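You operate a simulated robot arm through the tools that you are given. There is no shell and no other tool.

You run a simulated robot arm. Do the job below in one go: nothing can be reset, and whatever is moved stays where it is left.

## Task
Flush the top-up pot with the yellow cup's water.
Fine: pour it in, cup into the white tray; open the outflow valve till the pot is empty, close it and shut the lid; spill nothing. Where these are worked on the way, their far stop is far enough and under half their travel is too little: outflow valve.

It is judged by the outcome, as a careful person would: the job done as asked, and still so three seconds after it is handed in. It fails if anything else is knocked over, pushed out of place, dropped, spilled or broken. A push-on lid holds only when it is set on centred and level and pressed home; a screw cap is set on level and turned clockwise until tight.

## Robot
A 7-joint arm with a two-finger parallel gripper, fixed in place. Base frame: the origin is at the foot of the arm, x ahead of it, y to its left, z up; the work surface is at about z = 0.86. Lengths are in m, angles in rad, forces in N, time in s.
Its first joint turns from -2.897 to 2.897 rad. Payload 4.4 kg.
The TCP is the grasp point between the finger pads, 0.023 m short of the fingertips. In the tool frame z runs along the fingers and y along their closing line. The gripper opens to 0.094 m. The fingers are 0.038 m wide and 0.01 m thick; the gripper's body (0.054 by 0.096 m) begins 0.039 m behind the TCP.
Orientation is that of the tool frame in the base frame, as [roll, pitch, yaw] about the fixed x, y, z axes, in that order (R = Rz(yaw) Ry(pitch) Rx(roll)). With the fingers straight down and closing along the base's y, the tool's x points along the base's -x, its y along +y and its z along -z.

## Interface
- The arm moves only by the tool arm_command. Its argument "steps" is a list that holds one entry, the list of rows, each a list of 7 numbers: the finger opening in m, from 0 to 0.094, then the shift along the tool's x, y, z in units of 300 mm (1.0 is 300 mm), then the turn, a rotation vector about the tool's x, y, z in units of 120 degrees (1.0 is 120 degrees). In form: [[[jaw, tx, ty, tz, ax, ay, az], ...]]. A call has 1 to 20 rows; each row is the pose to reach, as a shift and turn from the pose commanded when the call began, along the tool's axes at that moment. A call with a number of a shift or a turn outside -1 to 1 is refused whole. A row lasts 0.2 s, in which the tool goes at most 0.05 m and 0.15 rad; a call with a longer step from one row to the next is refused whole, and so is a gripper value outside its range. Where a pose cannot be reached the arm comes as near as it can. A force on the tool above 90 N (or 10 N above the force at the start of the call, whichever is more), or a blocked arm, ends the call early, and 0.2 s more pass. Each finger travels about 0.108 m/s and halts on what it meets, pressing with about 27 N; the grip force reading is that of the motor and also rises with nothing between the fingers. The clock runs only during rows and for 0.2 s after the last one: add rows that repeat a pose to give the fingers time. The reply holds the time, the measured pose of the TCP, the force on the tool along the base axes, the opening and the grip force, in the units named above and with some noise, with the torque about the TCP (base axes, N m) and any sound that the robot's microphone picked up.
- Cameras (640 x 400 px; columns grow to the right, rows downward): "scene" is fixed at [0.2206, -0.5009, 1.7067]; the picture's right is [0.61, -0.79, 0.00], its down [-0.54, -0.42, -0.73] and it looks along [0.58, 0.45, -0.68] (base axes); focal length 319 px, centre (320, 200). "wrist" rides on the gripper at [0.086, 0.016, -0.074] in the tool frame; the picture's right is [-0.18, 0.98, 0.00], its down [-0.58, -0.11, -0.81] and it looks along [-0.79, -0.15, 0.59] (tool axes); focal length 243 px, centre (320, 200). There is no depth. A picture from a camera that has moved, and an enlarged one, comes with that camera's place and axes in the base frame and with its lens.
- grab_frame(camera): a new picture of that camera. The clock stands still meanwhile.
- enlarge(camera, box): a new picture of the part [left, top, right, bottom] of that camera's present view, enlarged. The clock stands still meanwhile.
- job_done(): hands the job in; it is judged then, once.

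Nothing tells you positions but the pictures and the camera data. Unless the task says otherwise, let go and move clear before handing in.

The tools are called after "Call:" as a command line: name --argument value ..., lists and objects as JSON in quotes. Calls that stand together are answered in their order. arm_command: Moves the arm, as the interface text tells. Its arguments: {"type":"object","properties":{"steps":{"type":"array","items":{"type":"array","items":{"type":"array","items":{"type":"number"}}}}},"required":["steps"]} The other tools are called the same way: grab_frame (camera) takes a picture; enlarge (camera, box) takes an enlarged picture of a part of a camera's view; job_done () hands the job in.

At the start:

```text
clock: 0.0
ee_pos: [0.6133, 0.06, 1.2749]
tool_rot: [3.141, 0.0, -3.141]
wrist_force: [-0.2, -0.1, -0.1]
torque: [-0.01, -0.01, -0.02]
width: 0.0944
finger_force: 0.1
```

scene: 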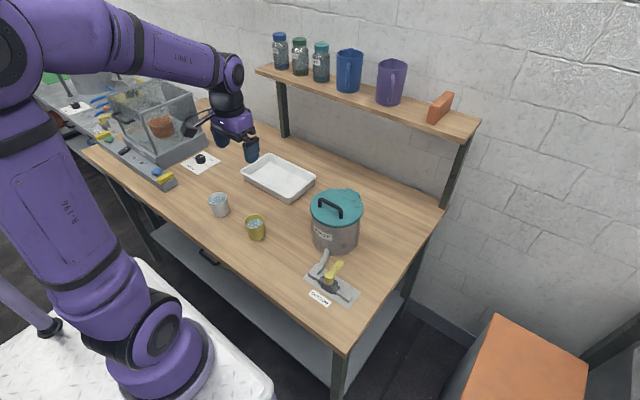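
wrist: 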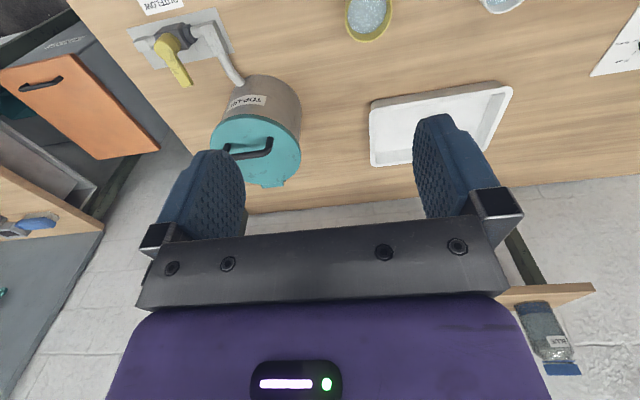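

I see a yellow cup and a grey cup with water, a white tray, a grey pot with a teal lid, and a valve with a yellow handle on the bench. I'll look closer at each before moving.

Call:
enlarge --camera "scene" --box '[280, 170, 400, 310]'

Call:
enlarge --camera "scene" --box '[190, 140, 330, 250]'

Call:
enlarge --camera "wrist" --box '[120, 0, 320, 200]'

Call:
enlarge --camera "wrist" --box '[320, 0, 640, 200]'

```text
2.86 times, centred on (340, 240) of scene
camera zoom: at [0.2206, -0.5009, 1.7067], right [0.61, -0.79, 0.0], down [-0.54, -0.42, -0.73], along [0.58, 0.45, -0.68], focal length 912 px, centre (263, 86)
```

zoom: 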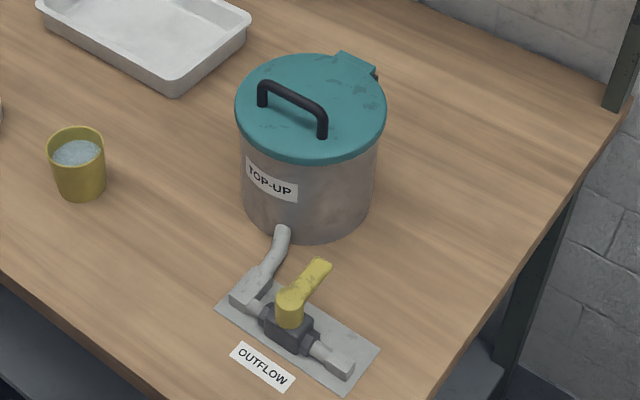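

```text
3.64 times, centred on (260, 195) of scene
camera zoom: at [0.2206, -0.5009, 1.7067], right [0.61, -0.79, 0.0], down [-0.54, -0.42, -0.73], along [0.58, 0.45, -0.68], focal length 1161 px, centre (538, 218)
```

zoom: 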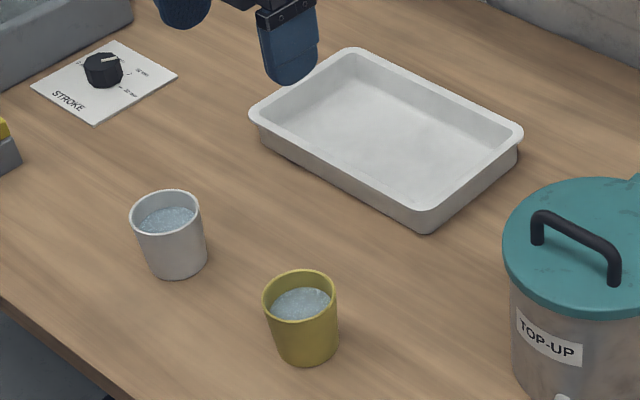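

```text
2.00 times, centred on (220, 100) of wrist
camera zoom: at [0.5269, 0.0774, 1.3493], right [0.18, 0.98, 0.0], down [0.58, -0.11, 0.81], along [0.79, -0.15, -0.59], focal length 485 px, centre (520, 400)
```

zoom: 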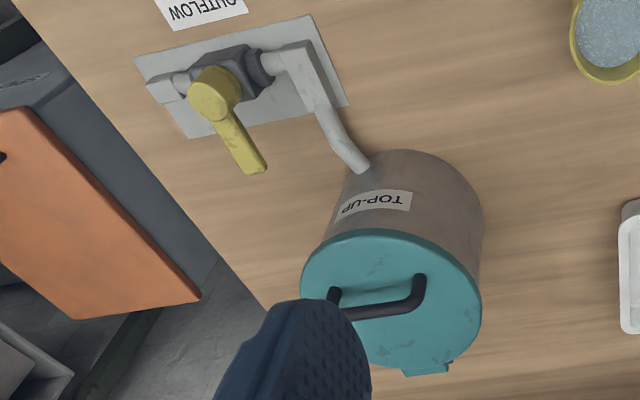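

```text
2.00 times, centred on (480, 100) of wrist
camera zoom: at [0.5269, 0.0774, 1.3493], right [0.18, 0.98, 0.0], down [0.58, -0.11, 0.81], along [0.79, -0.15, -0.59], focal length 485 px, centre (0, 400)
```

zoom: 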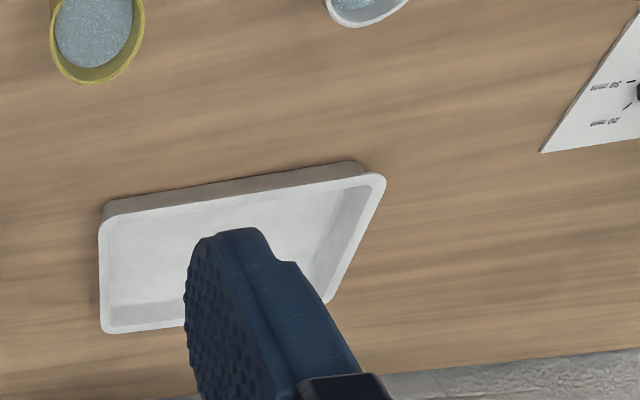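

The pot sits around (0.82, -0.10) with a lid that looks hinged on its far (+x) side and a bar handle near x=0.79. The yellow cup is near (0.66, 0.12), the tray is behind it, and the valve lever is near (0.66, -0.20) pointing +x. I'll move the wrist camera in front of the pot for a closer look.

Call:
arm_command --steps '[[[0.094, 0, -0.133, 0.04, 0, 0, 0], [0.094, 0, -0.266, 0.08, 0, 0, 0], [0.094, 0, -0.4, 0.12, 0, 0, 0], [0.094, 0, -0.533, 0.167, 0, 0, 0]]]'

Call:
grab_frame --camera "wrist"

Call:
grab_frame --camera "scene"

```text
clock: 1.0
ee_pos: [0.612, -0.098, 1.2273]
tool_rot: [-3.14, -0.001, 3.141]
wrist_force: [0.4, 0.5, -0.1]
torque: [-0.04, -0.01, -0.02]
width: 0.0938
finger_force: 0.0
```

```text
taken
camera wrist: at [0.5263, -0.0823, 1.2998], right [0.18, 0.98, 0.0], down [0.58, -0.11, 0.81], along [0.79, -0.15, -0.59], focal length 243 px, centre (320, 200)
```

wrist: 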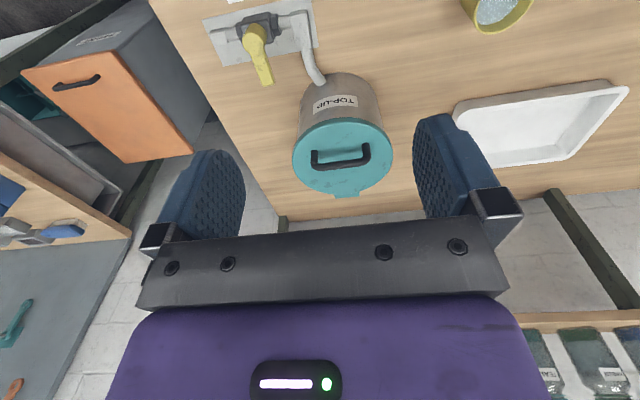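

```text
taken
```

scene: 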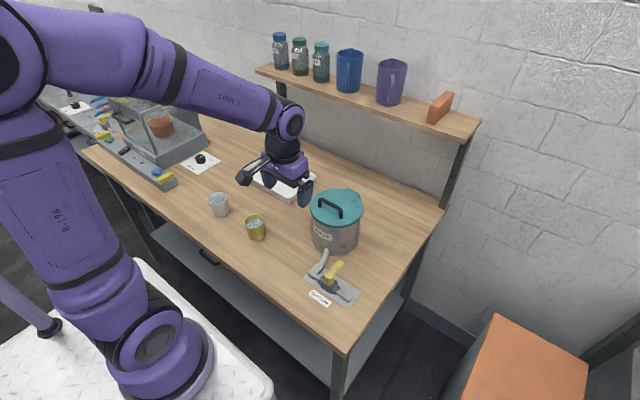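

The pot is now framed between the fingers. I'll enlarge it to read the handle, hinge and valve geometry.

Call:
enlarge --camera "wrist" --box '[280, 60, 410, 200]'

Call:
enlarge --camera "wrist" --box '[190, 0, 350, 100]'

Call:
enlarge --camera "scene" --box '[300, 180, 370, 240]'

Call:
enlarge --camera "scene" --box '[295, 240, 365, 310]'

```text
2.86 times, centred on (345, 130) of wrist
camera zoom: at [0.5263, -0.0823, 1.2998], right [0.18, 0.98, 0.0], down [0.58, -0.11, 0.81], along [0.79, -0.15, -0.59], focal length 693 px, centre (249, 400)
```

zoom: 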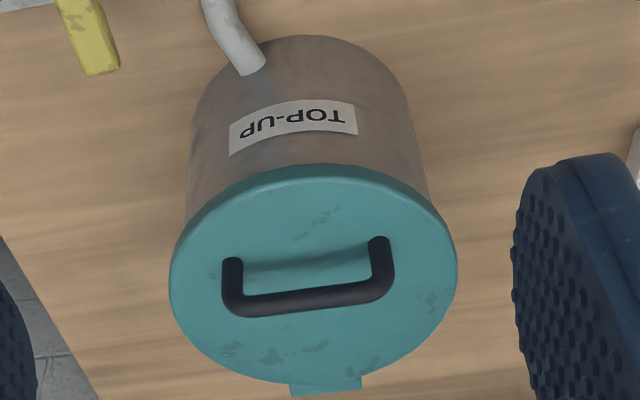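

```text
4.00 times, centred on (270, 50) of wrist
camera zoom: at [0.5263, -0.0823, 1.2998], right [0.18, 0.98, 0.0], down [0.58, -0.11, 0.81], along [0.79, -0.15, -0.59], focal length 970 px, centre (520, 800)
```

zoom: 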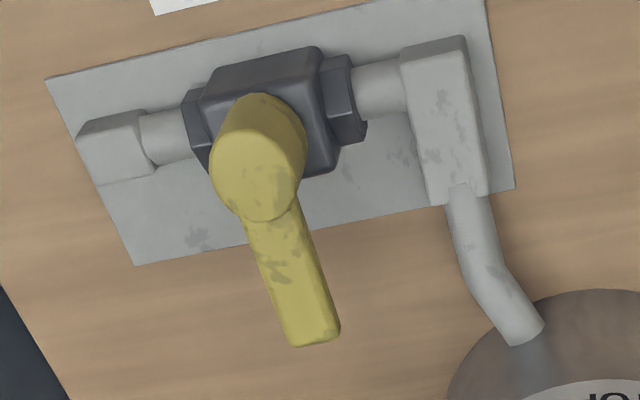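

```text
6.67 times, centred on (335, 210) of scene
camera zoom: at [0.2206, -0.5009, 1.7067], right [0.61, -0.79, 0.0], down [-0.54, -0.42, -0.73], along [0.58, 0.45, -0.68], focal length 2129 px, centre (220, 133)
```

zoom: 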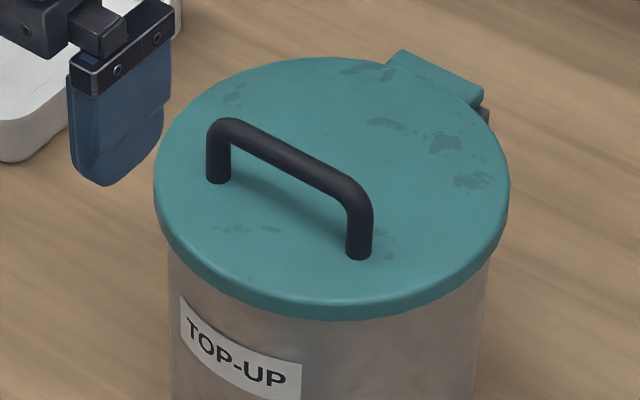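

```text
5.71 times, centred on (330, 275) of scene
camera zoom: at [0.2206, -0.5009, 1.7067], right [0.61, -0.79, 0.0], down [-0.54, -0.42, -0.73], along [0.58, 0.45, -0.68], focal length 1825 px, centre (263, -229)
```

zoom: 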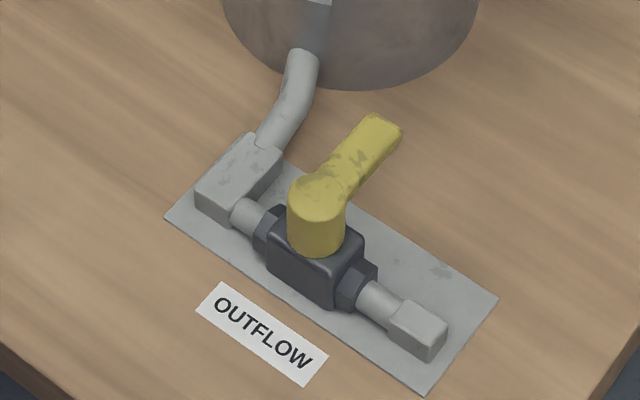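

Triangulating both views gives the lid's handle bar along y at x≈0.793, z≈1.036, y≈-0.137..-0.058, and the hinge at x≈0.91. The lever runs from the pivot at (0.654, -0.200) to its tip at (0.714, -0.201), z≈0.92. Next I'll turn the gripper 90° so that it closes along x for the bar.

Call:
arm_command --steps '[[[0.094, 0, 0, 0, 0, 0, 0.0625], [0.094, 0, 0, 0, 0, 0, 0.125], [0.094, 0, 0, 0, 0, 0, 0.1875], [0.094, 0, 0, 0, 0, 0, 0.25], [0.094, 0, 0, 0, 0, 0, 0.3125], [0.094, 0, 0, 0, 0, 0, 0.375], [0.094, 0, 0, 0, 0, 0, 0.4375], [0.094, 0, 0, 0, 0, 0, 0.5], [0.094, 0, 0, 0, 0, 0, 0.5625], [0.094, 0, 0, 0, 0, 0, 0.625], [0.094, 0, 0, 0, 0, 0, 0.6875], [0.094, 0, 0, 0, 0, 0, 0.75]]]'

Call:
grab_frame --camera "wrist"

Call:
grab_frame --camera "scene"

```text
clock: 3.6
ee_pos: [0.6129, -0.0992, 1.2245]
tool_rot: [3.141, -0.001, 1.569]
wrist_force: [0.3, -1.3, -0.6]
torque: [0.01, -0.02, 0.0]
width: 0.094
finger_force: 0.0
```

```text
taken
camera wrist: at [0.6297, -0.0125, 1.299], right [0.98, -0.19, 0.0], down [-0.11, -0.58, 0.81], along [-0.15, -0.79, -0.59], focal length 243 px, centre (320, 200)
```

wrist: 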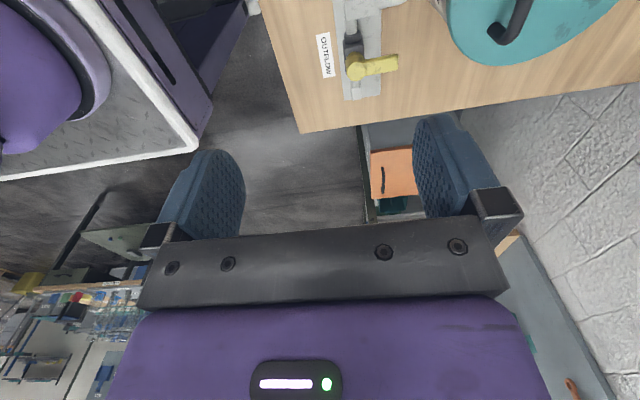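

```text
taken
```

scene: 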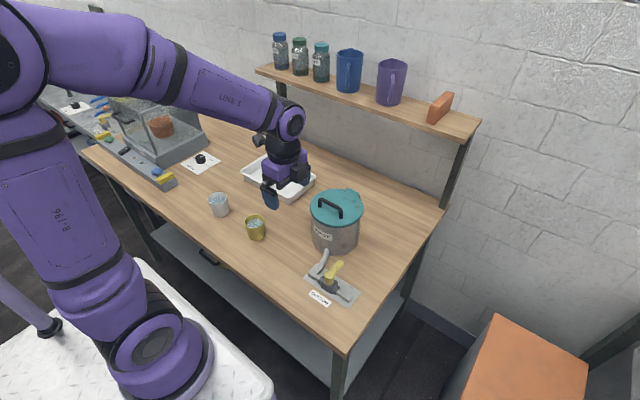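

The gripper is turned and now closes along x. Next I'll tilt it 30° forward, half close it, and hover over the handle bar.

Call:
arm_command --steps '[[[0.07, 0.001, 0.08, 0.06, -0.05, 0, 0], [0.05, 0.002, 0.17, 0.13, -0.1, 0, 0], [0.032, 0.003, 0.26, 0.2, -0.15, 0, 0], [0.032, 0.004, 0.35, 0.28, -0.2, 0, 0], [0.032, 0.0057, 0.4453, 0.36, -0.25, 0, 0], [0.032, 0.0057, 0.4453, 0.36, -0.25, 0, 0]]]'

Call:
grab_frame --camera "wrist"

Call:
enlarge --camera "scene" --box '[270, 130, 400, 250]'

```text
clock: 5.0
ee_pos: [0.7483, -0.0966, 1.1144]
tool_rot: [2.614, 0.001, 1.571]
wrist_force: [-0.2, 0.2, -1.2]
torque: [-0.01, 0.04, -0.02]
width: 0.0322
finger_force: 0.1
```

```text
taken
camera wrist: at [0.7249, -0.0093, 1.1867], right [0.85, -0.18, 0.49], down [-0.5, -0.58, 0.64], along [0.17, -0.79, -0.59], focal length 243 px, centre (320, 200)
```

wrist: 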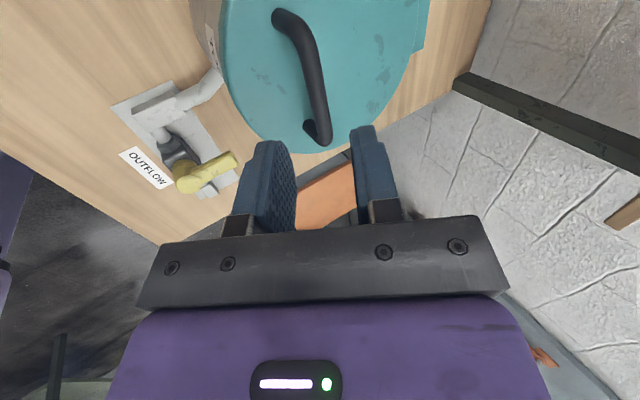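

```text
3.33 times, centred on (335, 190) of scene
camera zoom: at [0.2206, -0.5009, 1.7067], right [0.61, -0.79, 0.0], down [-0.54, -0.42, -0.73], along [0.58, 0.45, -0.68], focal length 1065 px, centre (270, 233)
```

zoom: 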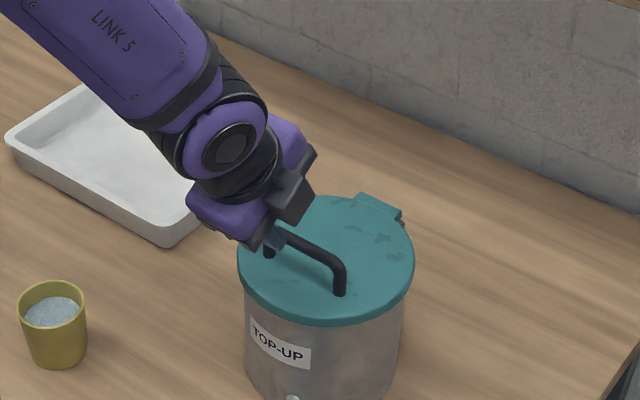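

The fingers hover above the handle. I'll zoom in to check the bar's alignment between the pads before descending.

Call:
enlarge --camera "wrist" --box '[220, 0, 420, 240]'

Call:
enlarge --camera "scene" --box '[310, 180, 370, 230]'

```text
1.67 times, centred on (320, 120) of wrist
camera zoom: at [0.7249, -0.0093, 1.1867], right [0.85, -0.18, 0.49], down [-0.5, -0.58, 0.64], along [0.17, -0.79, -0.59], focal length 404 px, centre (320, 333)
```

zoom: 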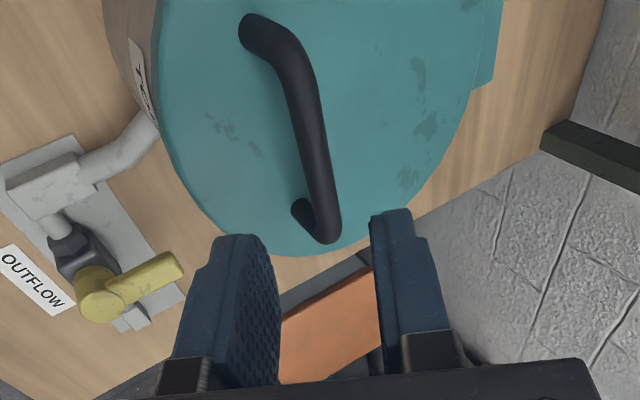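

```text
8.00 times, centred on (340, 205) of scene
camera zoom: at [0.2206, -0.5009, 1.7067], right [0.61, -0.79, 0.0], down [-0.54, -0.42, -0.73], along [0.58, 0.45, -0.68], focal length 2555 px, centre (160, 160)
```

zoom: 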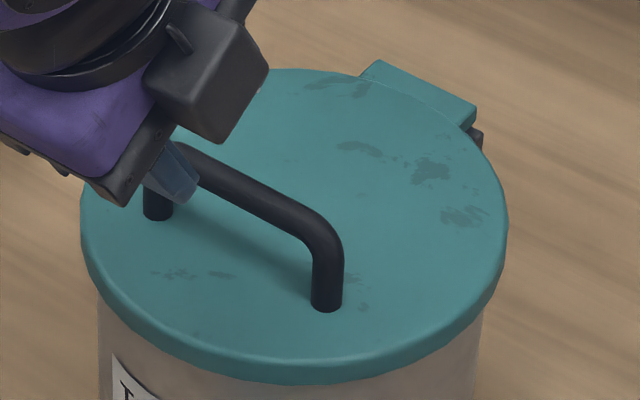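

The bar sits well between the pads at about x 0.790. I'll slide down along the tool axis so the bar lies near the fingertips, then check.

Call:
arm_command --steps '[[[0.032, 0.0, -0.002, 0.07, 0, 0, 0], [0.032, 0.001, -0.004, 0.14, 0, 0, 0], [0.032, 0.002, -0.006, 0.2, 0, 0, 0], [0.032, 0.002, -0.007, 0.24, 0, 0, 0], [0.032, 0.002, -0.007, 0.258, 0, 0, 0]]]'

Call:
enlarge --camera "wrist" --box '[220, 0, 420, 240]'

Call:
enlarge --camera "scene" --box '[310, 180, 370, 230]'

```text
clock: 6.2
ee_pos: [0.7845, -0.0953, 1.0494]
tool_rot: [2.619, 0.0, 1.569]
wrist_force: [-0.7, 0.4, -0.1]
torque: [0.01, -0.02, 0.01]
width: 0.0318
finger_force: 0.2
```

```text
1.67 times, centred on (320, 120) of wrist
camera zoom: at [0.7617, -0.0091, 1.1212], right [0.85, -0.18, 0.49], down [-0.5, -0.58, 0.64], along [0.17, -0.79, -0.59], focal length 404 px, centre (320, 333)
```

zoom: 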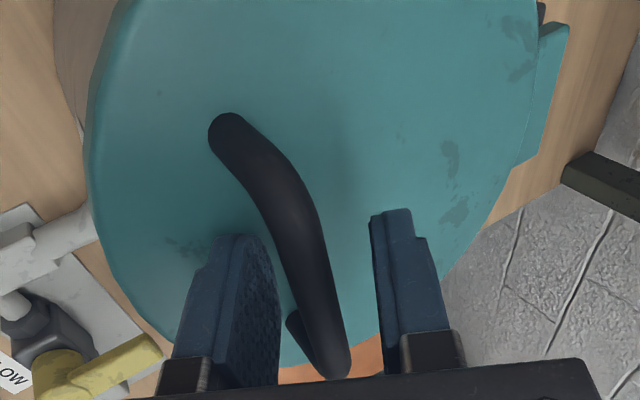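

```text
8.00 times, centred on (340, 205) of scene
camera zoom: at [0.2206, -0.5009, 1.7067], right [0.61, -0.79, 0.0], down [-0.54, -0.42, -0.73], along [0.58, 0.45, -0.68], focal length 2555 px, centre (160, 160)
```

zoom: 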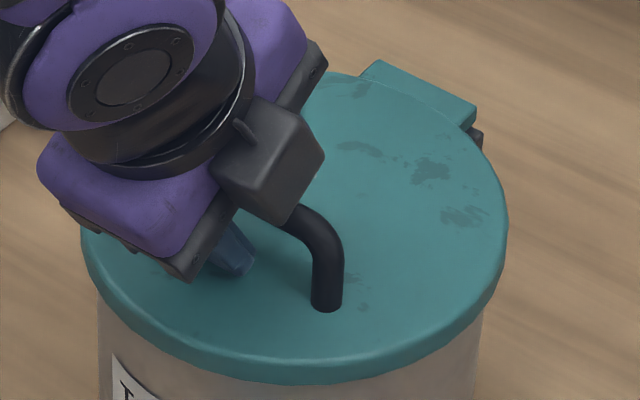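

The bar lies between the two fingers. I'll close on it.

Call:
arm_command --steps '[[[0.0, 0, 0, 0, 0, 0, 0], [0.0, 0, 0, 0, 0, 0, 0], [0.0, 0, 0, 0, 0, 0, 0]]]'

Call:
enlarge --camera "wrist" --box '[220, 0, 420, 240]'

```text
clock: 7.0
ee_pos: [0.7853, -0.0972, 1.0495]
tool_rot: [2.619, -0.001, 1.572]
wrist_force: [-6.3, 0.1, -2.4]
torque: [0.18, 0.13, 0.14]
width: 0.0118
finger_force: 45.2
```

```text
1.67 times, centred on (320, 120) of wrist
camera zoom: at [0.7614, -0.0091, 1.1211], right [0.85, -0.18, 0.49], down [-0.5, -0.58, 0.64], along [0.17, -0.79, -0.59], focal length 404 px, centre (320, 333)
```

zoom: 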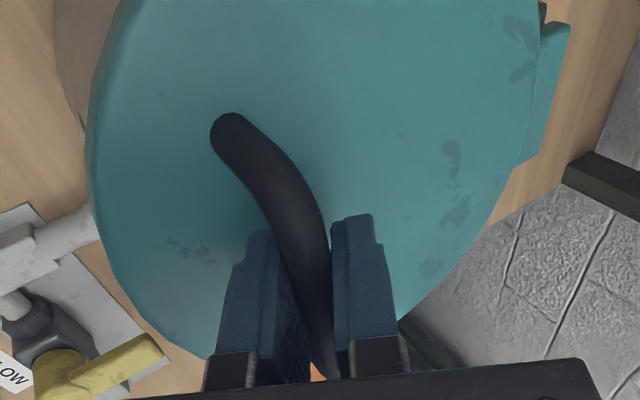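

The bar is gripped (width 0.0118). I'll swing the lid up about its hinge near (0.912, 0.998), first only 10°, watching the force.

Call:
arm_command --steps '[[[0.0, 0, 0.0162, -0.0117, 0.0208, 0, 0], [0.0, 0, 0.0323, -0.0233, 0.0417, 0, 0], [0.0, 0, 0.0495, -0.034, 0.0625, 0, 0], [0.0, 0, 0.0664, -0.0437, 0.0833, 0, 0], [0.0, 0, 0.0664, -0.0437, 0.0833, 0, 0]]]'

Call:
enlarge --camera "scene" --box '[300, 160, 380, 240]'

```text
clock: 8.2
ee_pos: [0.7953, -0.0973, 1.0721]
tool_rot: [2.792, 0.002, 1.571]
wrist_force: [-14.8, 7.2, 6.8]
torque: [0.46, 0.05, 0.02]
width: 0.0117
finger_force: 45.4
```

```text
5.00 times, centred on (340, 200) of scene
camera zoom: at [0.2206, -0.5009, 1.7067], right [0.61, -0.79, 0.0], down [-0.54, -0.42, -0.73], along [0.58, 0.45, -0.68], focal length 1597 px, centre (220, 200)
```

zoom: 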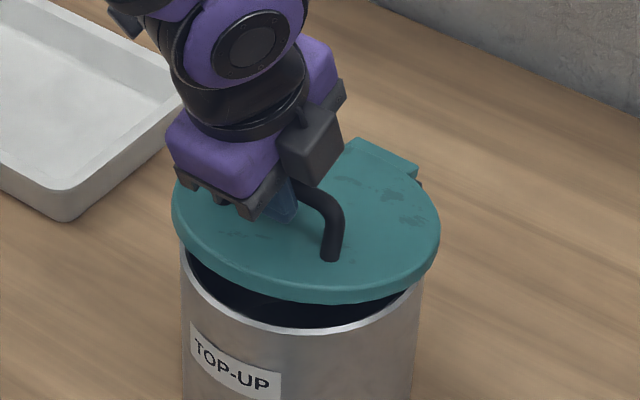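

The lid swings on its hinge with only light radial compression of about 16 N. I'll ease outward slightly and continue to about 30°.

Call:
arm_command --steps '[[[0.0, 0, 0.0279, -0.0278, 0.0417, 0, 0], [0.0, 0, 0.0611, -0.0491, 0.0833, 0, 0], [0.0, 0, 0.0961, -0.0672, 0.125, 0, 0], [0.0, 0, 0.1325, -0.0823, 0.1667, 0, 0], [0.0, 0, 0.1325, -0.0823, 0.1667, 0, 0]]]'

Call:
enlarge --camera "scene" --box '[300, 160, 380, 240]'

```text
clock: 9.4
ee_pos: [0.8247, -0.095, 1.1097]
tool_rot: [-3.14, 0.0, 1.571]
wrist_force: [6.3, 3.6, -10.7]
torque: [-0.07, -0.02, 0.0]
width: 0.0115
finger_force: 45.2
```

```text
5.00 times, centred on (340, 200) of scene
camera zoom: at [0.2206, -0.5009, 1.7067], right [0.61, -0.79, 0.0], down [-0.54, -0.42, -0.73], along [0.58, 0.45, -0.68], focal length 1597 px, centre (220, 200)
```

zoom: 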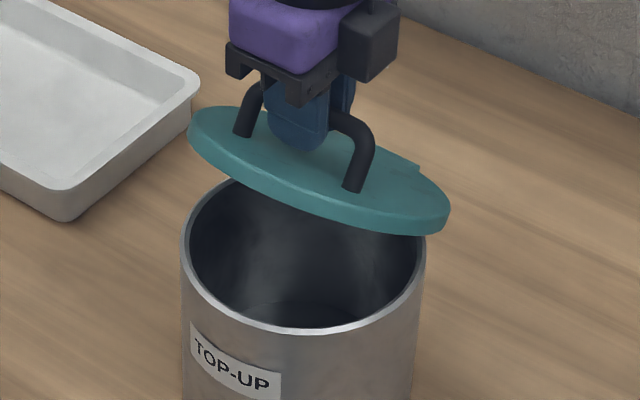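

The lid is at about 30° and the pot looks dry inside. I'll continue with the hinge height adjusted slightly and swing to about 50°, with the tool starting to lean back.

Call:
arm_command --steps '[[[0.0, 0, 0.0343, -0.021, 0.0417, 0, 0], [0.0, 0, 0.068, -0.0417, 0.0833, 0, 0], [0.0, 0, 0.1033, -0.0597, 0.125, 0, 0], [0.0, 0, 0.14, -0.0747, 0.1667, 0, 0], [0.0, 0, 0.14, -0.0747, 0.1667, 0, 0]]]'

Call:
enlarge --camera "scene" --box '[280, 130, 400, 240]'

```text
clock: 10.6
ee_pos: [0.8652, -0.096, 1.1321]
tool_rot: [-2.793, -0.001, 1.57]
wrist_force: [-5.4, 8.3, 16.7]
torque: [0.22, -0.07, -0.04]
width: 0.0114
finger_force: 45.3
```

```text
3.64 times, centred on (340, 185) of scene
camera zoom: at [0.2206, -0.5009, 1.7067], right [0.61, -0.79, 0.0], down [-0.54, -0.42, -0.73], along [0.58, 0.45, -0.68], focal length 1161 px, centre (247, 254)
```

zoom: 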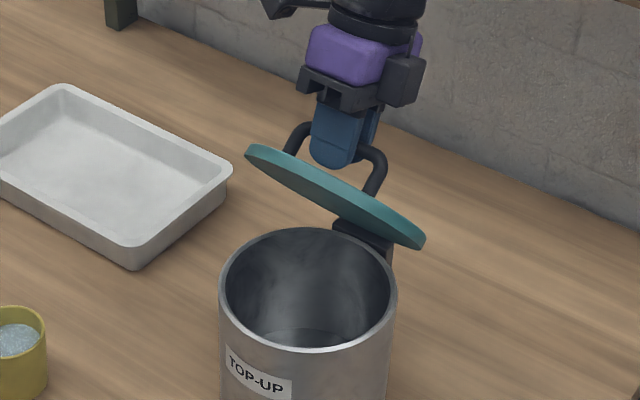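

The lid is at about 50°, still tracking the arc with small forces. I'll continue to about 70°, letting the bar roll a little in the pads and leaning the tool back to 30°.

Call:
arm_command --steps '[[[0.0, 0, 0.027, -0.0272, 0.025, 0, 0], [0.0, 0, 0.0593, -0.0485, 0.05, 0, 0], [0.0, 0, 0.0925, -0.0674, 0.0667, 0, 0], [0.0, 0, 0.1271, -0.0835, 0.0833, 0, 0], [0.0, 0, 0.1271, -0.0835, 0.0833, 0, 0]]]'

Call:
enlarge --camera "scene" --box '[270, 80, 410, 240]'

Call:
grab_frame --camera "wrist"

```text
clock: 11.8
ee_pos: [0.9082, -0.0965, 1.1403]
tool_rot: [-2.619, 0.002, 1.571]
wrist_force: [0.6, -4.8, 9.2]
torque: [-0.37, -0.05, 0.41]
width: 0.0119
finger_force: 44.8
```

```text
2.50 times, centred on (340, 160) of scene
camera zoom: at [0.2206, -0.5009, 1.7067], right [0.61, -0.79, 0.0], down [-0.54, -0.42, -0.73], along [0.58, 0.45, -0.68], focal length 798 px, centre (270, 300)
```

zoom: 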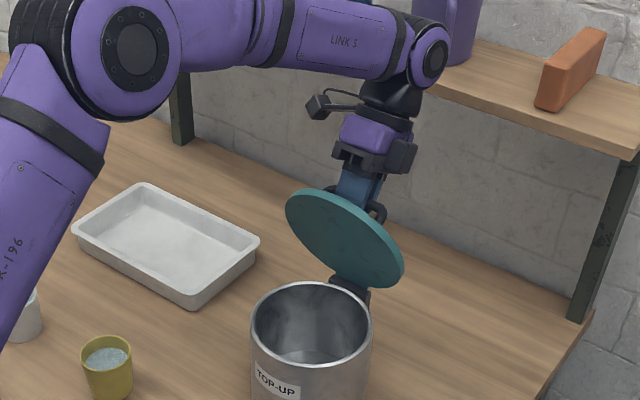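

```text
taken
camera wrist: at [0.9598, -0.0092, 1.196], right [0.85, -0.19, -0.49], down [0.31, -0.58, 0.75], along [-0.42, -0.79, -0.44], focal length 243 px, centre (320, 200)
```

wrist: 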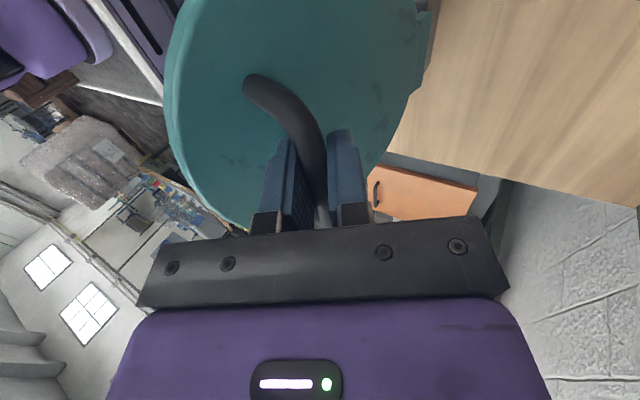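

The lid is at about 70°, and the wrist is still clear of the shelf and mugs. I'll bring it to roughly 90°, reducing the lean so the wrist stays away from the shelf.

Call:
arm_command --steps '[[[0.0, 0, 0.0287, -0.0204, -0.025, 0, 0], [0.0, 0, 0.0595, -0.0363, -0.05, 0, 0], [0.0, 0, 0.0922, -0.049, -0.075, 0, 0], [0.0, 0, 0.1268, -0.059, -0.0833, 0, 0], [0.0, 0, 0.1268, -0.059, -0.0833, 0, 0]]]'

Call:
enlarge --camera "scene" --box '[270, 80, 410, 240]'

Call:
grab_frame --camera "wrist"

```text
clock: 13.0
ee_pos: [0.9511, -0.0966, 1.1376]
tool_rot: [-2.791, 0.001, 1.571]
wrist_force: [-2.1, -5.9, -3.4]
torque: [-0.52, 0.03, 0.13]
width: 0.0115
finger_force: 44.3
```

```text
2.50 times, centred on (340, 160) of scene
camera zoom: at [0.2206, -0.5009, 1.7067], right [0.61, -0.79, 0.0], down [-0.54, -0.42, -0.73], along [0.58, 0.45, -0.68], focal length 798 px, centre (270, 300)
```

zoom: 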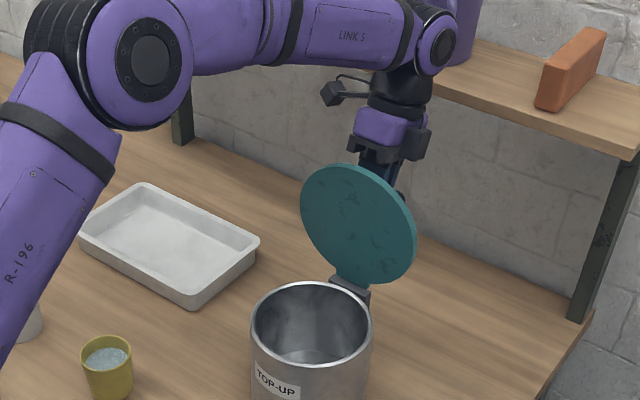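

```text
taken
camera wrist: at [0.9917, -0.0092, 1.2009], right [0.92, -0.18, -0.34], down [0.17, -0.58, 0.79], along [-0.34, -0.79, -0.51], focal length 243 px, centre (320, 200)
```

wrist: 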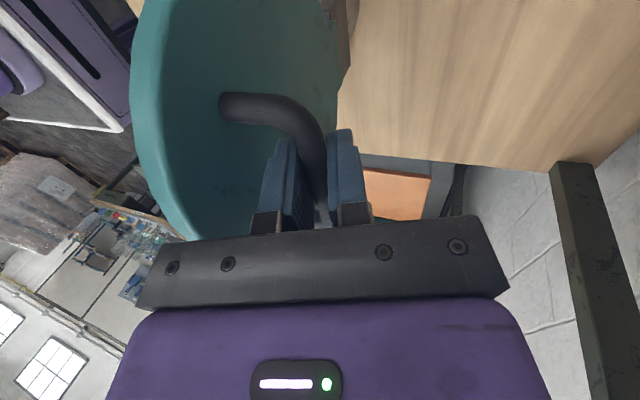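

The lid stands about vertical. I'll push about 10° past vertical so it rests open.

Call:
arm_command --steps '[[[0.0, 0, 0.0185, -0.0003, 0.006, 0, 0], [0.0, 0, 0.037, -0.0005, 0.0125, 0, 0], [0.0, 0, 0.0565, 0.001, 0.019, 0, 0], [0.0, 0, 0.0763, 0.002, 0.025, 0, 0], [0.0, 0, 0.0763, 0.002, 0.025, 0, 0]]]'

Call:
enlarge --camera "scene" --box '[270, 80, 410, 240]'

Call:
grab_frame --camera "wrist"

```text
clock: 14.2
ee_pos: [0.973, -0.0965, 1.128]
tool_rot: [-2.74, -0.001, 1.571]
wrist_force: [2.5, 5.9, 3.4]
torque: [0.03, -0.04, -0.17]
width: 0.0117
finger_force: 45.3
```

```text
2.50 times, centred on (340, 160) of scene
camera zoom: at [0.2206, -0.5009, 1.7067], right [0.61, -0.79, 0.0], down [-0.54, -0.42, -0.73], along [0.58, 0.45, -0.68], focal length 798 px, centre (270, 300)
```

zoom: 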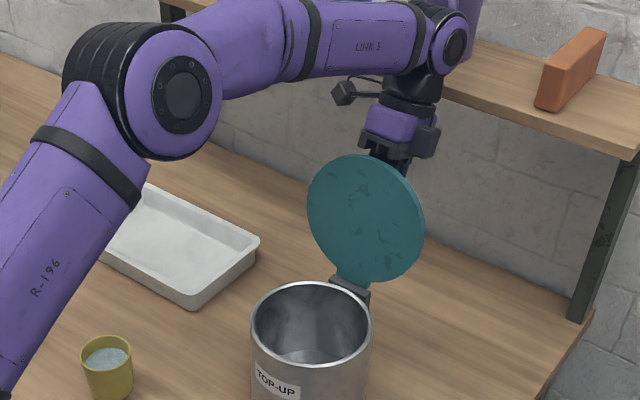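

```text
taken
camera wrist: at [1.0172, -0.0091, 1.1902], right [0.91, -0.18, -0.38], down [0.21, -0.58, 0.78], along [-0.37, -0.79, -0.49], focal length 243 px, centre (320, 200)
```

wrist: 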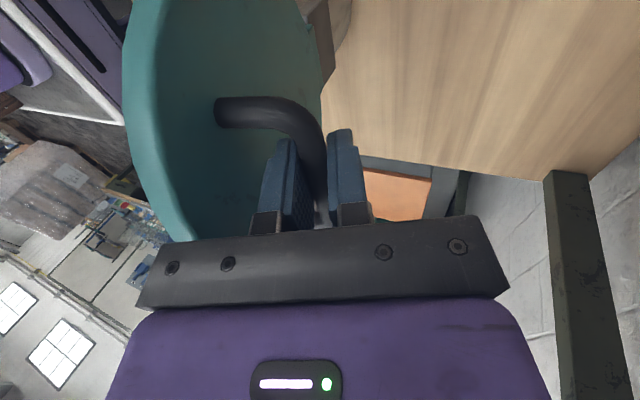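

The lid is just past vertical. I'll loosen the fingers slightly while they still cage the bar, to see whether the lid holds by itself.

Call:
arm_command --steps '[[[0.02, 0, 0, 0, 0, 0, 0], [0.026, 0, 0, 0, 0, 0, 0], [0.026, 0, 0, 0, 0, 0, 0], [0.026, 0, 0, 0, 0, 0, 0]]]'

Call:
enlarge --camera "wrist" --box '[200, 60, 420, 240]'

Call:
enlarge --camera "scene" --box '[270, 80, 410, 240]'

```text
clock: 15.2
ee_pos: [0.9721, -0.0963, 1.1294]
tool_rot: [-2.741, -0.001, 1.571]
wrist_force: [0.1, -0.8, 0.1]
torque: [0.02, -0.01, -0.01]
width: 0.0259
finger_force: 0.2
```

```text
2.22 times, centred on (310, 150) of wrist
camera zoom: at [1.0171, -0.01, 1.1898], right [0.9, -0.18, -0.38], down [0.21, -0.58, 0.78], along [-0.37, -0.79, -0.49], focal length 539 px, centre (342, 311)
```

zoom: 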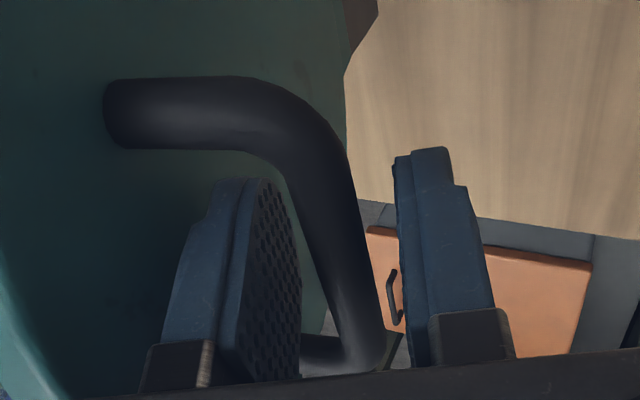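

```text
2.50 times, centred on (340, 160) of scene
camera zoom: at [0.2206, -0.5009, 1.7067], right [0.61, -0.79, 0.0], down [-0.54, -0.42, -0.73], along [0.58, 0.45, -0.68], focal length 798 px, centre (270, 300)
```

zoom: 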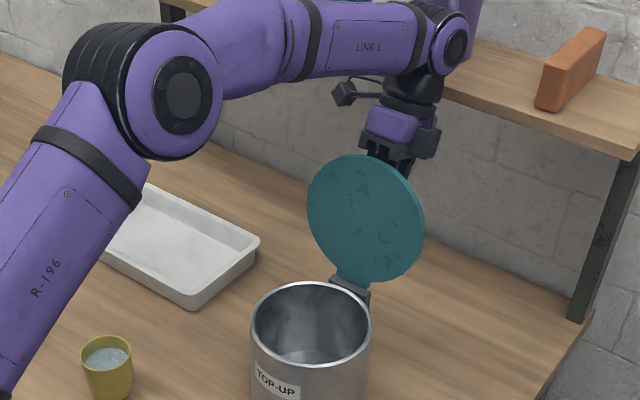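

The lid holds by itself with the bar untouched between the fingers. I'll withdraw along the tool axis, then go up and back toward the robot.

Call:
arm_command --steps '[[[0.026, 0, 0, -0.05, 0, 0, 0], [0.026, 0, 0, -0.1, 0, 0, 0], [0.026, 0, -0.065, -0.2535, 0, 0, 0], [0.026, 0, -0.13, -0.407, 0, 0, 0], [0.026, 0, -0.268, -0.348, -0.05, 0, 0], [0.026, 0, -0.406, -0.29, -0.1, 0, 0], [0.04, 0, -0.544, -0.231, -0.15, 0, 0], [0.06, 0, -0.682, -0.172, -0.1917, 0, 0], [0.06, 0, -0.682, -0.172, -0.1917, 0, 0]]]'

Call:
grab_frame --camera "scene"

Call:
grab_frame --camera "wrist"

```text
clock: 17.2
ee_pos: [0.8017, -0.0973, 1.2583]
tool_rot: [-3.141, 0.002, 1.571]
wrist_force: [-0.3, 0.8, -0.4]
torque: [-0.01, 0.03, 0.0]
width: 0.0601
finger_force: 0.1
```

```text
taken
```

scene: 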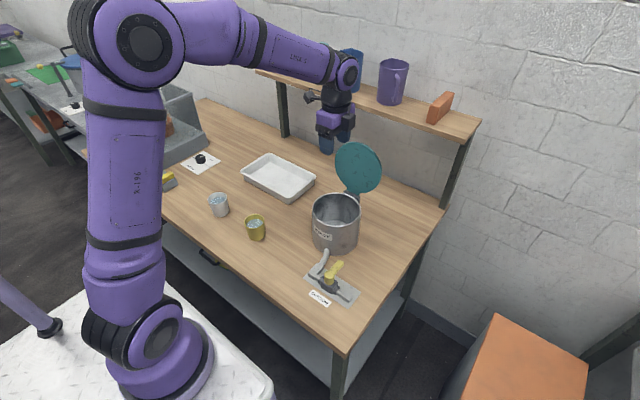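

```text
taken
camera wrist: at [0.8178, -0.0099, 1.3327], right [0.98, -0.18, 0.0], down [-0.11, -0.58, 0.81], along [-0.15, -0.79, -0.59], focal length 243 px, centre (320, 200)
```

wrist: 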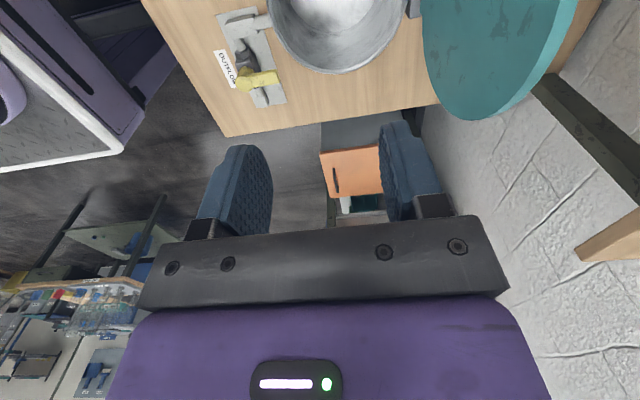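

The lid stays open with the gripper away. Next I'll turn the gripper another 90° while moving back over the yellow cup, for an angled side grasp with the camera on top.

Call:
arm_command --steps '[[[0.08, 0.055, -0.05, 0.014, 0, 0, 0.0625], [0.094, 0.11, -0.1, 0.028, 0, 0, 0.125], [0.094, 0.166, -0.15, 0.042, 0, 0, 0.1875], [0.094, 0.222, -0.2, 0.056, 0, 0, 0.25], [0.094, 0.278, -0.25, 0.07, 0, 0, 0.3125], [0.094, 0.334, -0.3, 0.083, 0, 0, 0.375], [0.094, 0.389, -0.35, 0.097, 0, 0, 0.4375], [0.094, 0.445, -0.4, 0.111, 0, 0, 0.5], [0.094, 0.5, -0.45, 0.125, 0, 0, 0.5625], [0.094, 0.556, -0.5, 0.139, 0, 0, 0.625], [0.094, 0.611, -0.55, 0.153, 0, 0, 0.6875], [0.094, 0.667, -0.6, 0.167, 0, 0, 0.75]]]'

Call:
grab_frame --camera "scene"

Call:
grab_frame --camera "wrist"

```text
clock: 20.0
ee_pos: [0.6407, 0.0596, 1.2056]
tool_rot: [-3.141, 0.002, -0.109]
wrist_force: [-0.4, -0.7, -0.4]
torque: [0.03, -0.03, -0.02]
width: 0.094
finger_force: 0.0
out of reach, approached as far as the arm can: row 10
stopped in row 12: the arm was blocked; the commanded pose is now the measured one
```

```text
taken
```

scene: 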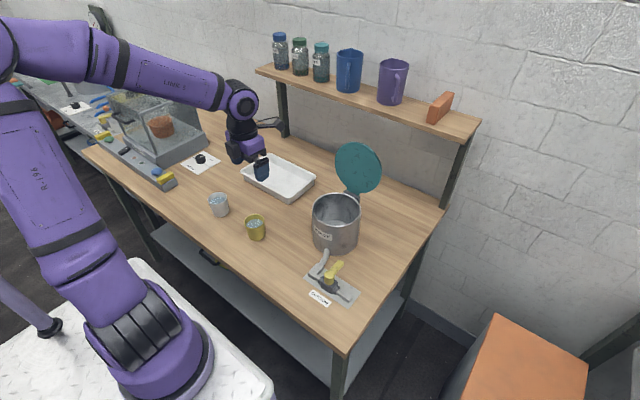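

```text
taken
camera wrist: at [0.7244, 0.0352, 1.279], right [-0.29, -0.96, 0.0], down [-0.57, 0.17, 0.81], along [-0.77, 0.23, -0.59], focal length 243 px, centre (320, 200)
```

wrist: 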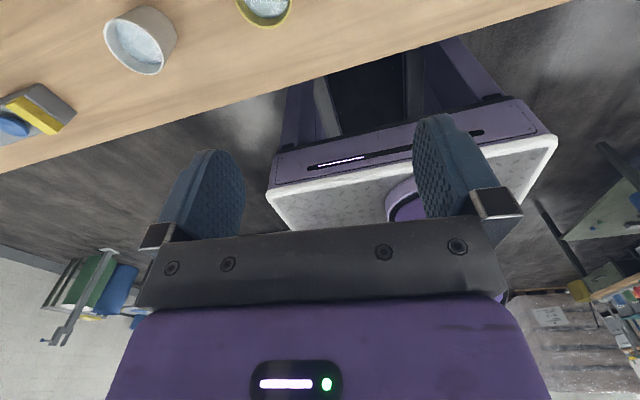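

The arm hit a limit at this yaw, so I'll use a different approach: camera on top and the tool pointing forward-left (azimuth about 60°), which stays inside the range. The cup can then be tipped forward over its front lip with the hand clear of the stream.

Call:
arm_command --steps '[[[0.094, -0.011, 0.021, 0, 0, 0, -0.0552], [0.094, -0.022, 0.043, 0, 0, 0, -0.1104], [0.094, -0.033, 0.064, 0, 0, 0, -0.1656], [0.094, -0.044, 0.085, 0, 0, 0, -0.2208], [0.094, -0.055, 0.106, 0, 0, 0, -0.276], [0.094, -0.066, 0.128, 0, 0, 0, -0.3312], [0.094, -0.078, 0.149, 0, 0, 0, -0.3864], [0.094, -0.089, 0.17, 0, 0, 0, -0.4416], [0.094, -0.1, 0.192, 0, 0, 0, -0.4968], [0.094, -0.111, 0.213, 0, 0, 0, -0.552], [0.094, -0.111, 0.213, 0, 0, 0, -0.552]]]'

Call:
grab_frame --camera "scene"

```text
clock: 22.4
ee_pos: [0.5993, 0.0018, 1.205]
tool_rot: [-3.141, -0.001, 1.051]
wrist_force: [0.8, -0.5, 0.5]
torque: [-0.01, 0.01, 0.01]
width: 0.0943
finger_force: 0.0
```

```text
taken
```

scene: 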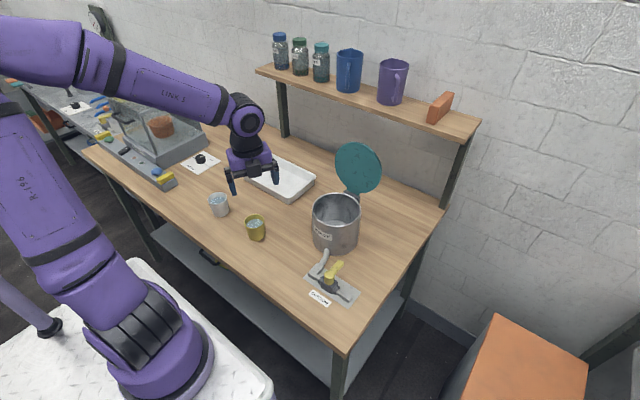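

The azimuth-60° orientation works. I'll now pitch the tool to about 25° below horizontal and lower to a standoff behind the yellow cup.

Call:
arm_command --steps '[[[0.094, 0.005, -0.001, 0.05, 0, 0.0602, 0], [0.094, 0.009, -0.003, 0.1, 0, 0.1204, 0], [0.094, 0.014, -0.004, 0.15, 0, 0.1806, 0], [0.094, 0.019, -0.006, 0.2, 0, 0.2408, 0], [0.094, 0.024, -0.007, 0.26, 0, 0.301, 0], [0.094, 0.028, -0.009, 0.32, 0, 0.3612, 0], [0.094, 0.033, -0.01, 0.38, 0, 0.4214, 0], [0.094, 0.038, -0.012, 0.43, 0, 0.4816, 0], [0.094, 0.0425, -0.013, 0.483, 0, 0.5417, 0], [0.094, 0.0425, -0.013, 0.483, 0, 0.5417, 0]]]'

Call:
grab_frame --camera "scene"

Call:
grab_frame --camera "wrist"

```text
clock: 24.6
ee_pos: [0.6401, 0.0051, 1.0575]
tool_rot: [3.14, -1.136, 1.051]
wrist_force: [-0.4, -0.4, 0.7]
torque: [-0.01, 0.02, -0.02]
width: 0.094
finger_force: 0.0
out of reach, approached as far as the arm can: row 6, 7, 8, 9, 10
```

```text
taken
```

scene: 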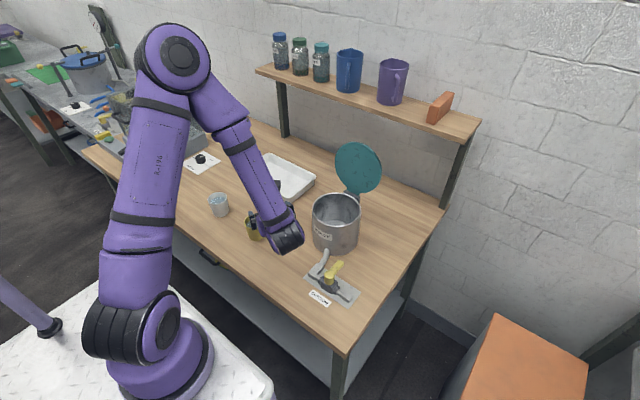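

```text
taken
camera wrist: at [0.6384, -0.0289, 1.1671], right [0.81, -0.56, -0.17], down [-0.58, -0.79, -0.19], along [-0.03, 0.25, -0.97], focal length 243 px, centre (320, 200)
```

wrist: 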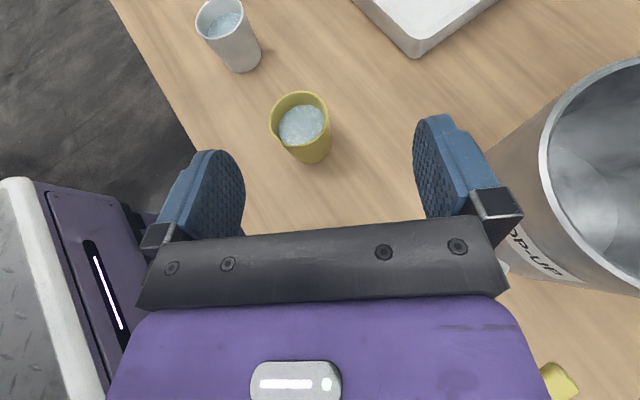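

The orientation is right, but the arm is a bit too folded here. I'll increase the azimuth to 70° and move over the cup (now estimated at (0.663, 0.1185)) to descend straddling it.

Call:
arm_command --steps '[[[0.094, 0.013, 0.002, 0.075, 0.0151, 0, -0.007], [0.094, 0.026, 0.004, 0.15, 0.0302, 0, -0.0141], [0.094, 0.039, 0.006, 0.226, 0.0453, 0, -0.0211], [0.094, 0.052, 0.008, 0.3, 0.0604, 0, -0.0282], [0.094, 0.065, 0.009, 0.376, 0.0755, 0, -0.0352], [0.094, 0.065, 0.009, 0.376, 0.0755, 0, -0.0352]]]'

Call:
grab_frame --camera "scene"

Call:
grab_frame --camera "wrist"

```text
clock: 26.0
ee_pos: [0.6949, 0.1055, 1.0274]
tool_rot: [3.141, -1.135, 1.223]
wrist_force: [-0.2, 0.0, 0.3]
torque: [0.03, 0.01, 0.02]
width: 0.0941
finger_force: 0.0
```

```text
taken
```

scene: 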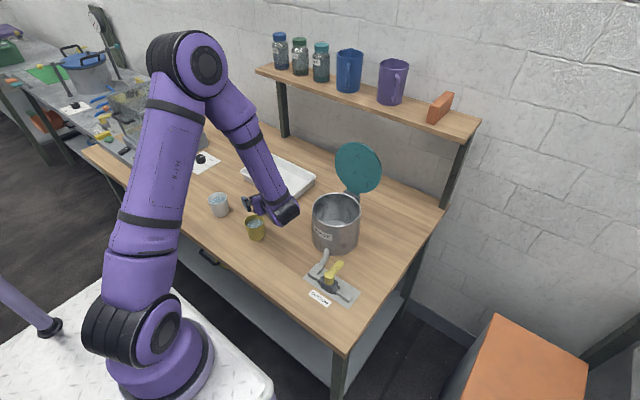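

```text
taken
camera wrist: at [0.7007, 0.0706, 1.1366], right [0.9, -0.41, -0.17], down [-0.43, -0.88, -0.19], along [-0.07, 0.24, -0.97], focal length 243 px, centre (320, 200)
```

wrist: 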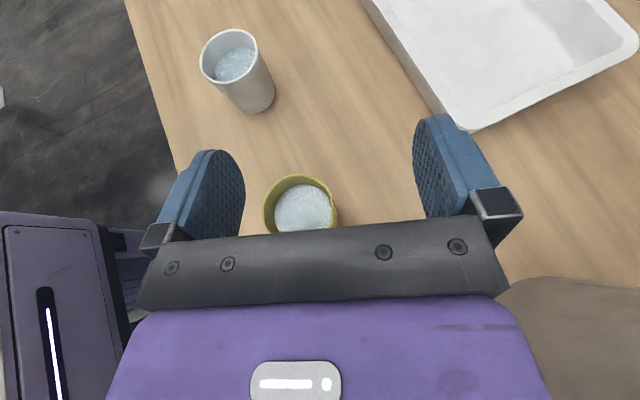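

The commanded pose followed the reached one, so I'm about 3.5 cm too far in x. I'll shift sideways to centre over the cup, staying above it.

Call:
arm_command --steps '[[[0.094, -0.006, -0.056, -0.012, 0, 0, 0], [0.094, -0.011, -0.112, -0.0238, 0, 0, 0], [0.094, -0.011, -0.112, -0.0238, 0, 0, 0]]]'

Call:
grab_frame --camera "wrist"

Call:
enlarge --camera "scene" --box '[210, 180, 350, 270]'

```text
clock: 26.8
ee_pos: [0.6615, 0.106, 1.0268]
tool_rot: [-3.141, -1.134, 1.224]
wrist_force: [-0.5, 0.3, 0.7]
torque: [0.0, -0.02, 0.0]
width: 0.0939
finger_force: 0.1
```

```text
taken
camera wrist: at [0.6672, 0.0719, 1.1354], right [0.9, -0.41, -0.17], down [-0.43, -0.88, -0.19], along [-0.07, 0.24, -0.97], focal length 243 px, centre (320, 200)
```

wrist: 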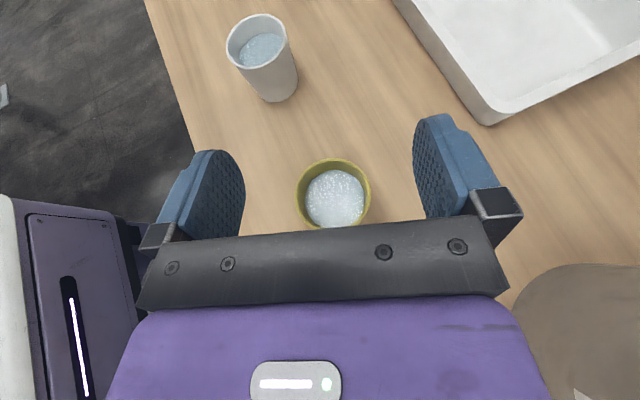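

```text
4.44 times, centred on (280, 225) of scene
camera zoom: at [0.2206, -0.5009, 1.7067], right [0.61, -0.79, 0.0], down [-0.54, -0.42, -0.73], along [0.58, 0.45, -0.68], focal length 1419 px, centre (498, 89)
```

zoom: 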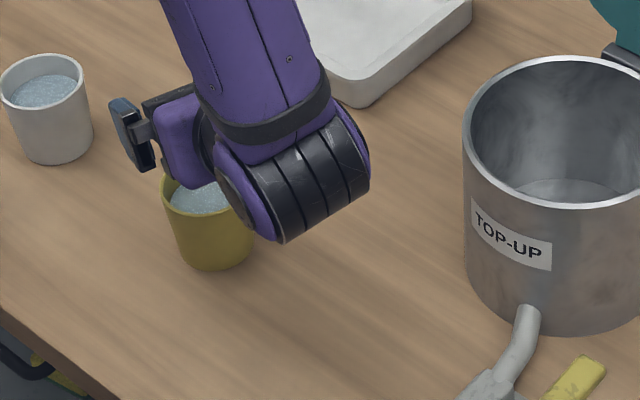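

The cup is centred between the fingers to within about 2 mm. I'll descend vertically around it to the grasp height.

Call:
arm_command --steps '[[[0.094, -0.083, -0.0077, 0.057, 0, 0, 0], [0.094, -0.174, -0.0077, 0.0995, 0, 0, 0], [0.094, -0.22, -0.0077, 0.121, 0, 0, 0], [0.094, -0.265, -0.0077, 0.142, 0, 0, 0], [0.094, -0.31, -0.0077, 0.163, 0, 0, 0], [0.094, -0.352, -0.0077, 0.183, 0, 0, 0], [0.094, -0.352, -0.0077, 0.183, 0, 0, 0]]]'

Call:
grab_frame --camera "wrist"

Call:
enlarge --camera "scene" --box '[210, 180, 350, 270]'

```text
clock: 28.4
ee_pos: [0.6606, 0.1119, 0.9055]
tool_rot: [3.141, -1.136, 1.226]
wrist_force: [-0.3, 0.0, -0.5]
torque: [-0.02, 0.01, -0.01]
width: 0.0939
finger_force: 0.0
```

```text
taken
camera wrist: at [0.6667, 0.078, 1.0156], right [0.9, -0.41, -0.17], down [-0.43, -0.88, -0.19], along [-0.07, 0.24, -0.97], focal length 243 px, centre (320, 200)
```

wrist: 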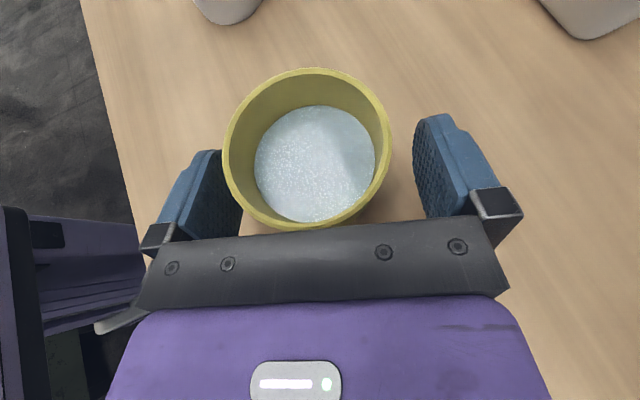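

```text
4.44 times, centred on (280, 225) of scene
camera zoom: at [0.2206, -0.5009, 1.7067], right [0.61, -0.79, 0.0], down [-0.54, -0.42, -0.73], along [0.58, 0.45, -0.68], focal length 1419 px, centre (498, 89)
```

zoom: 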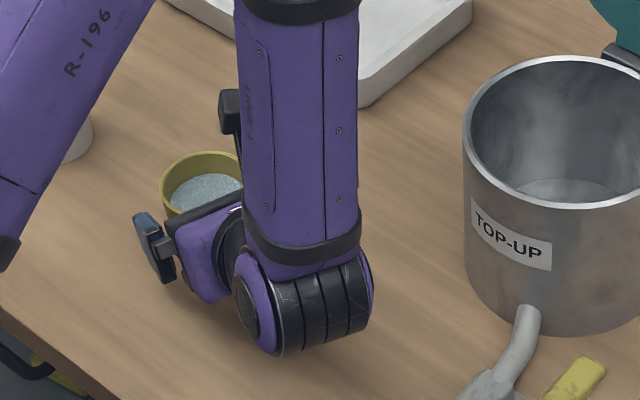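

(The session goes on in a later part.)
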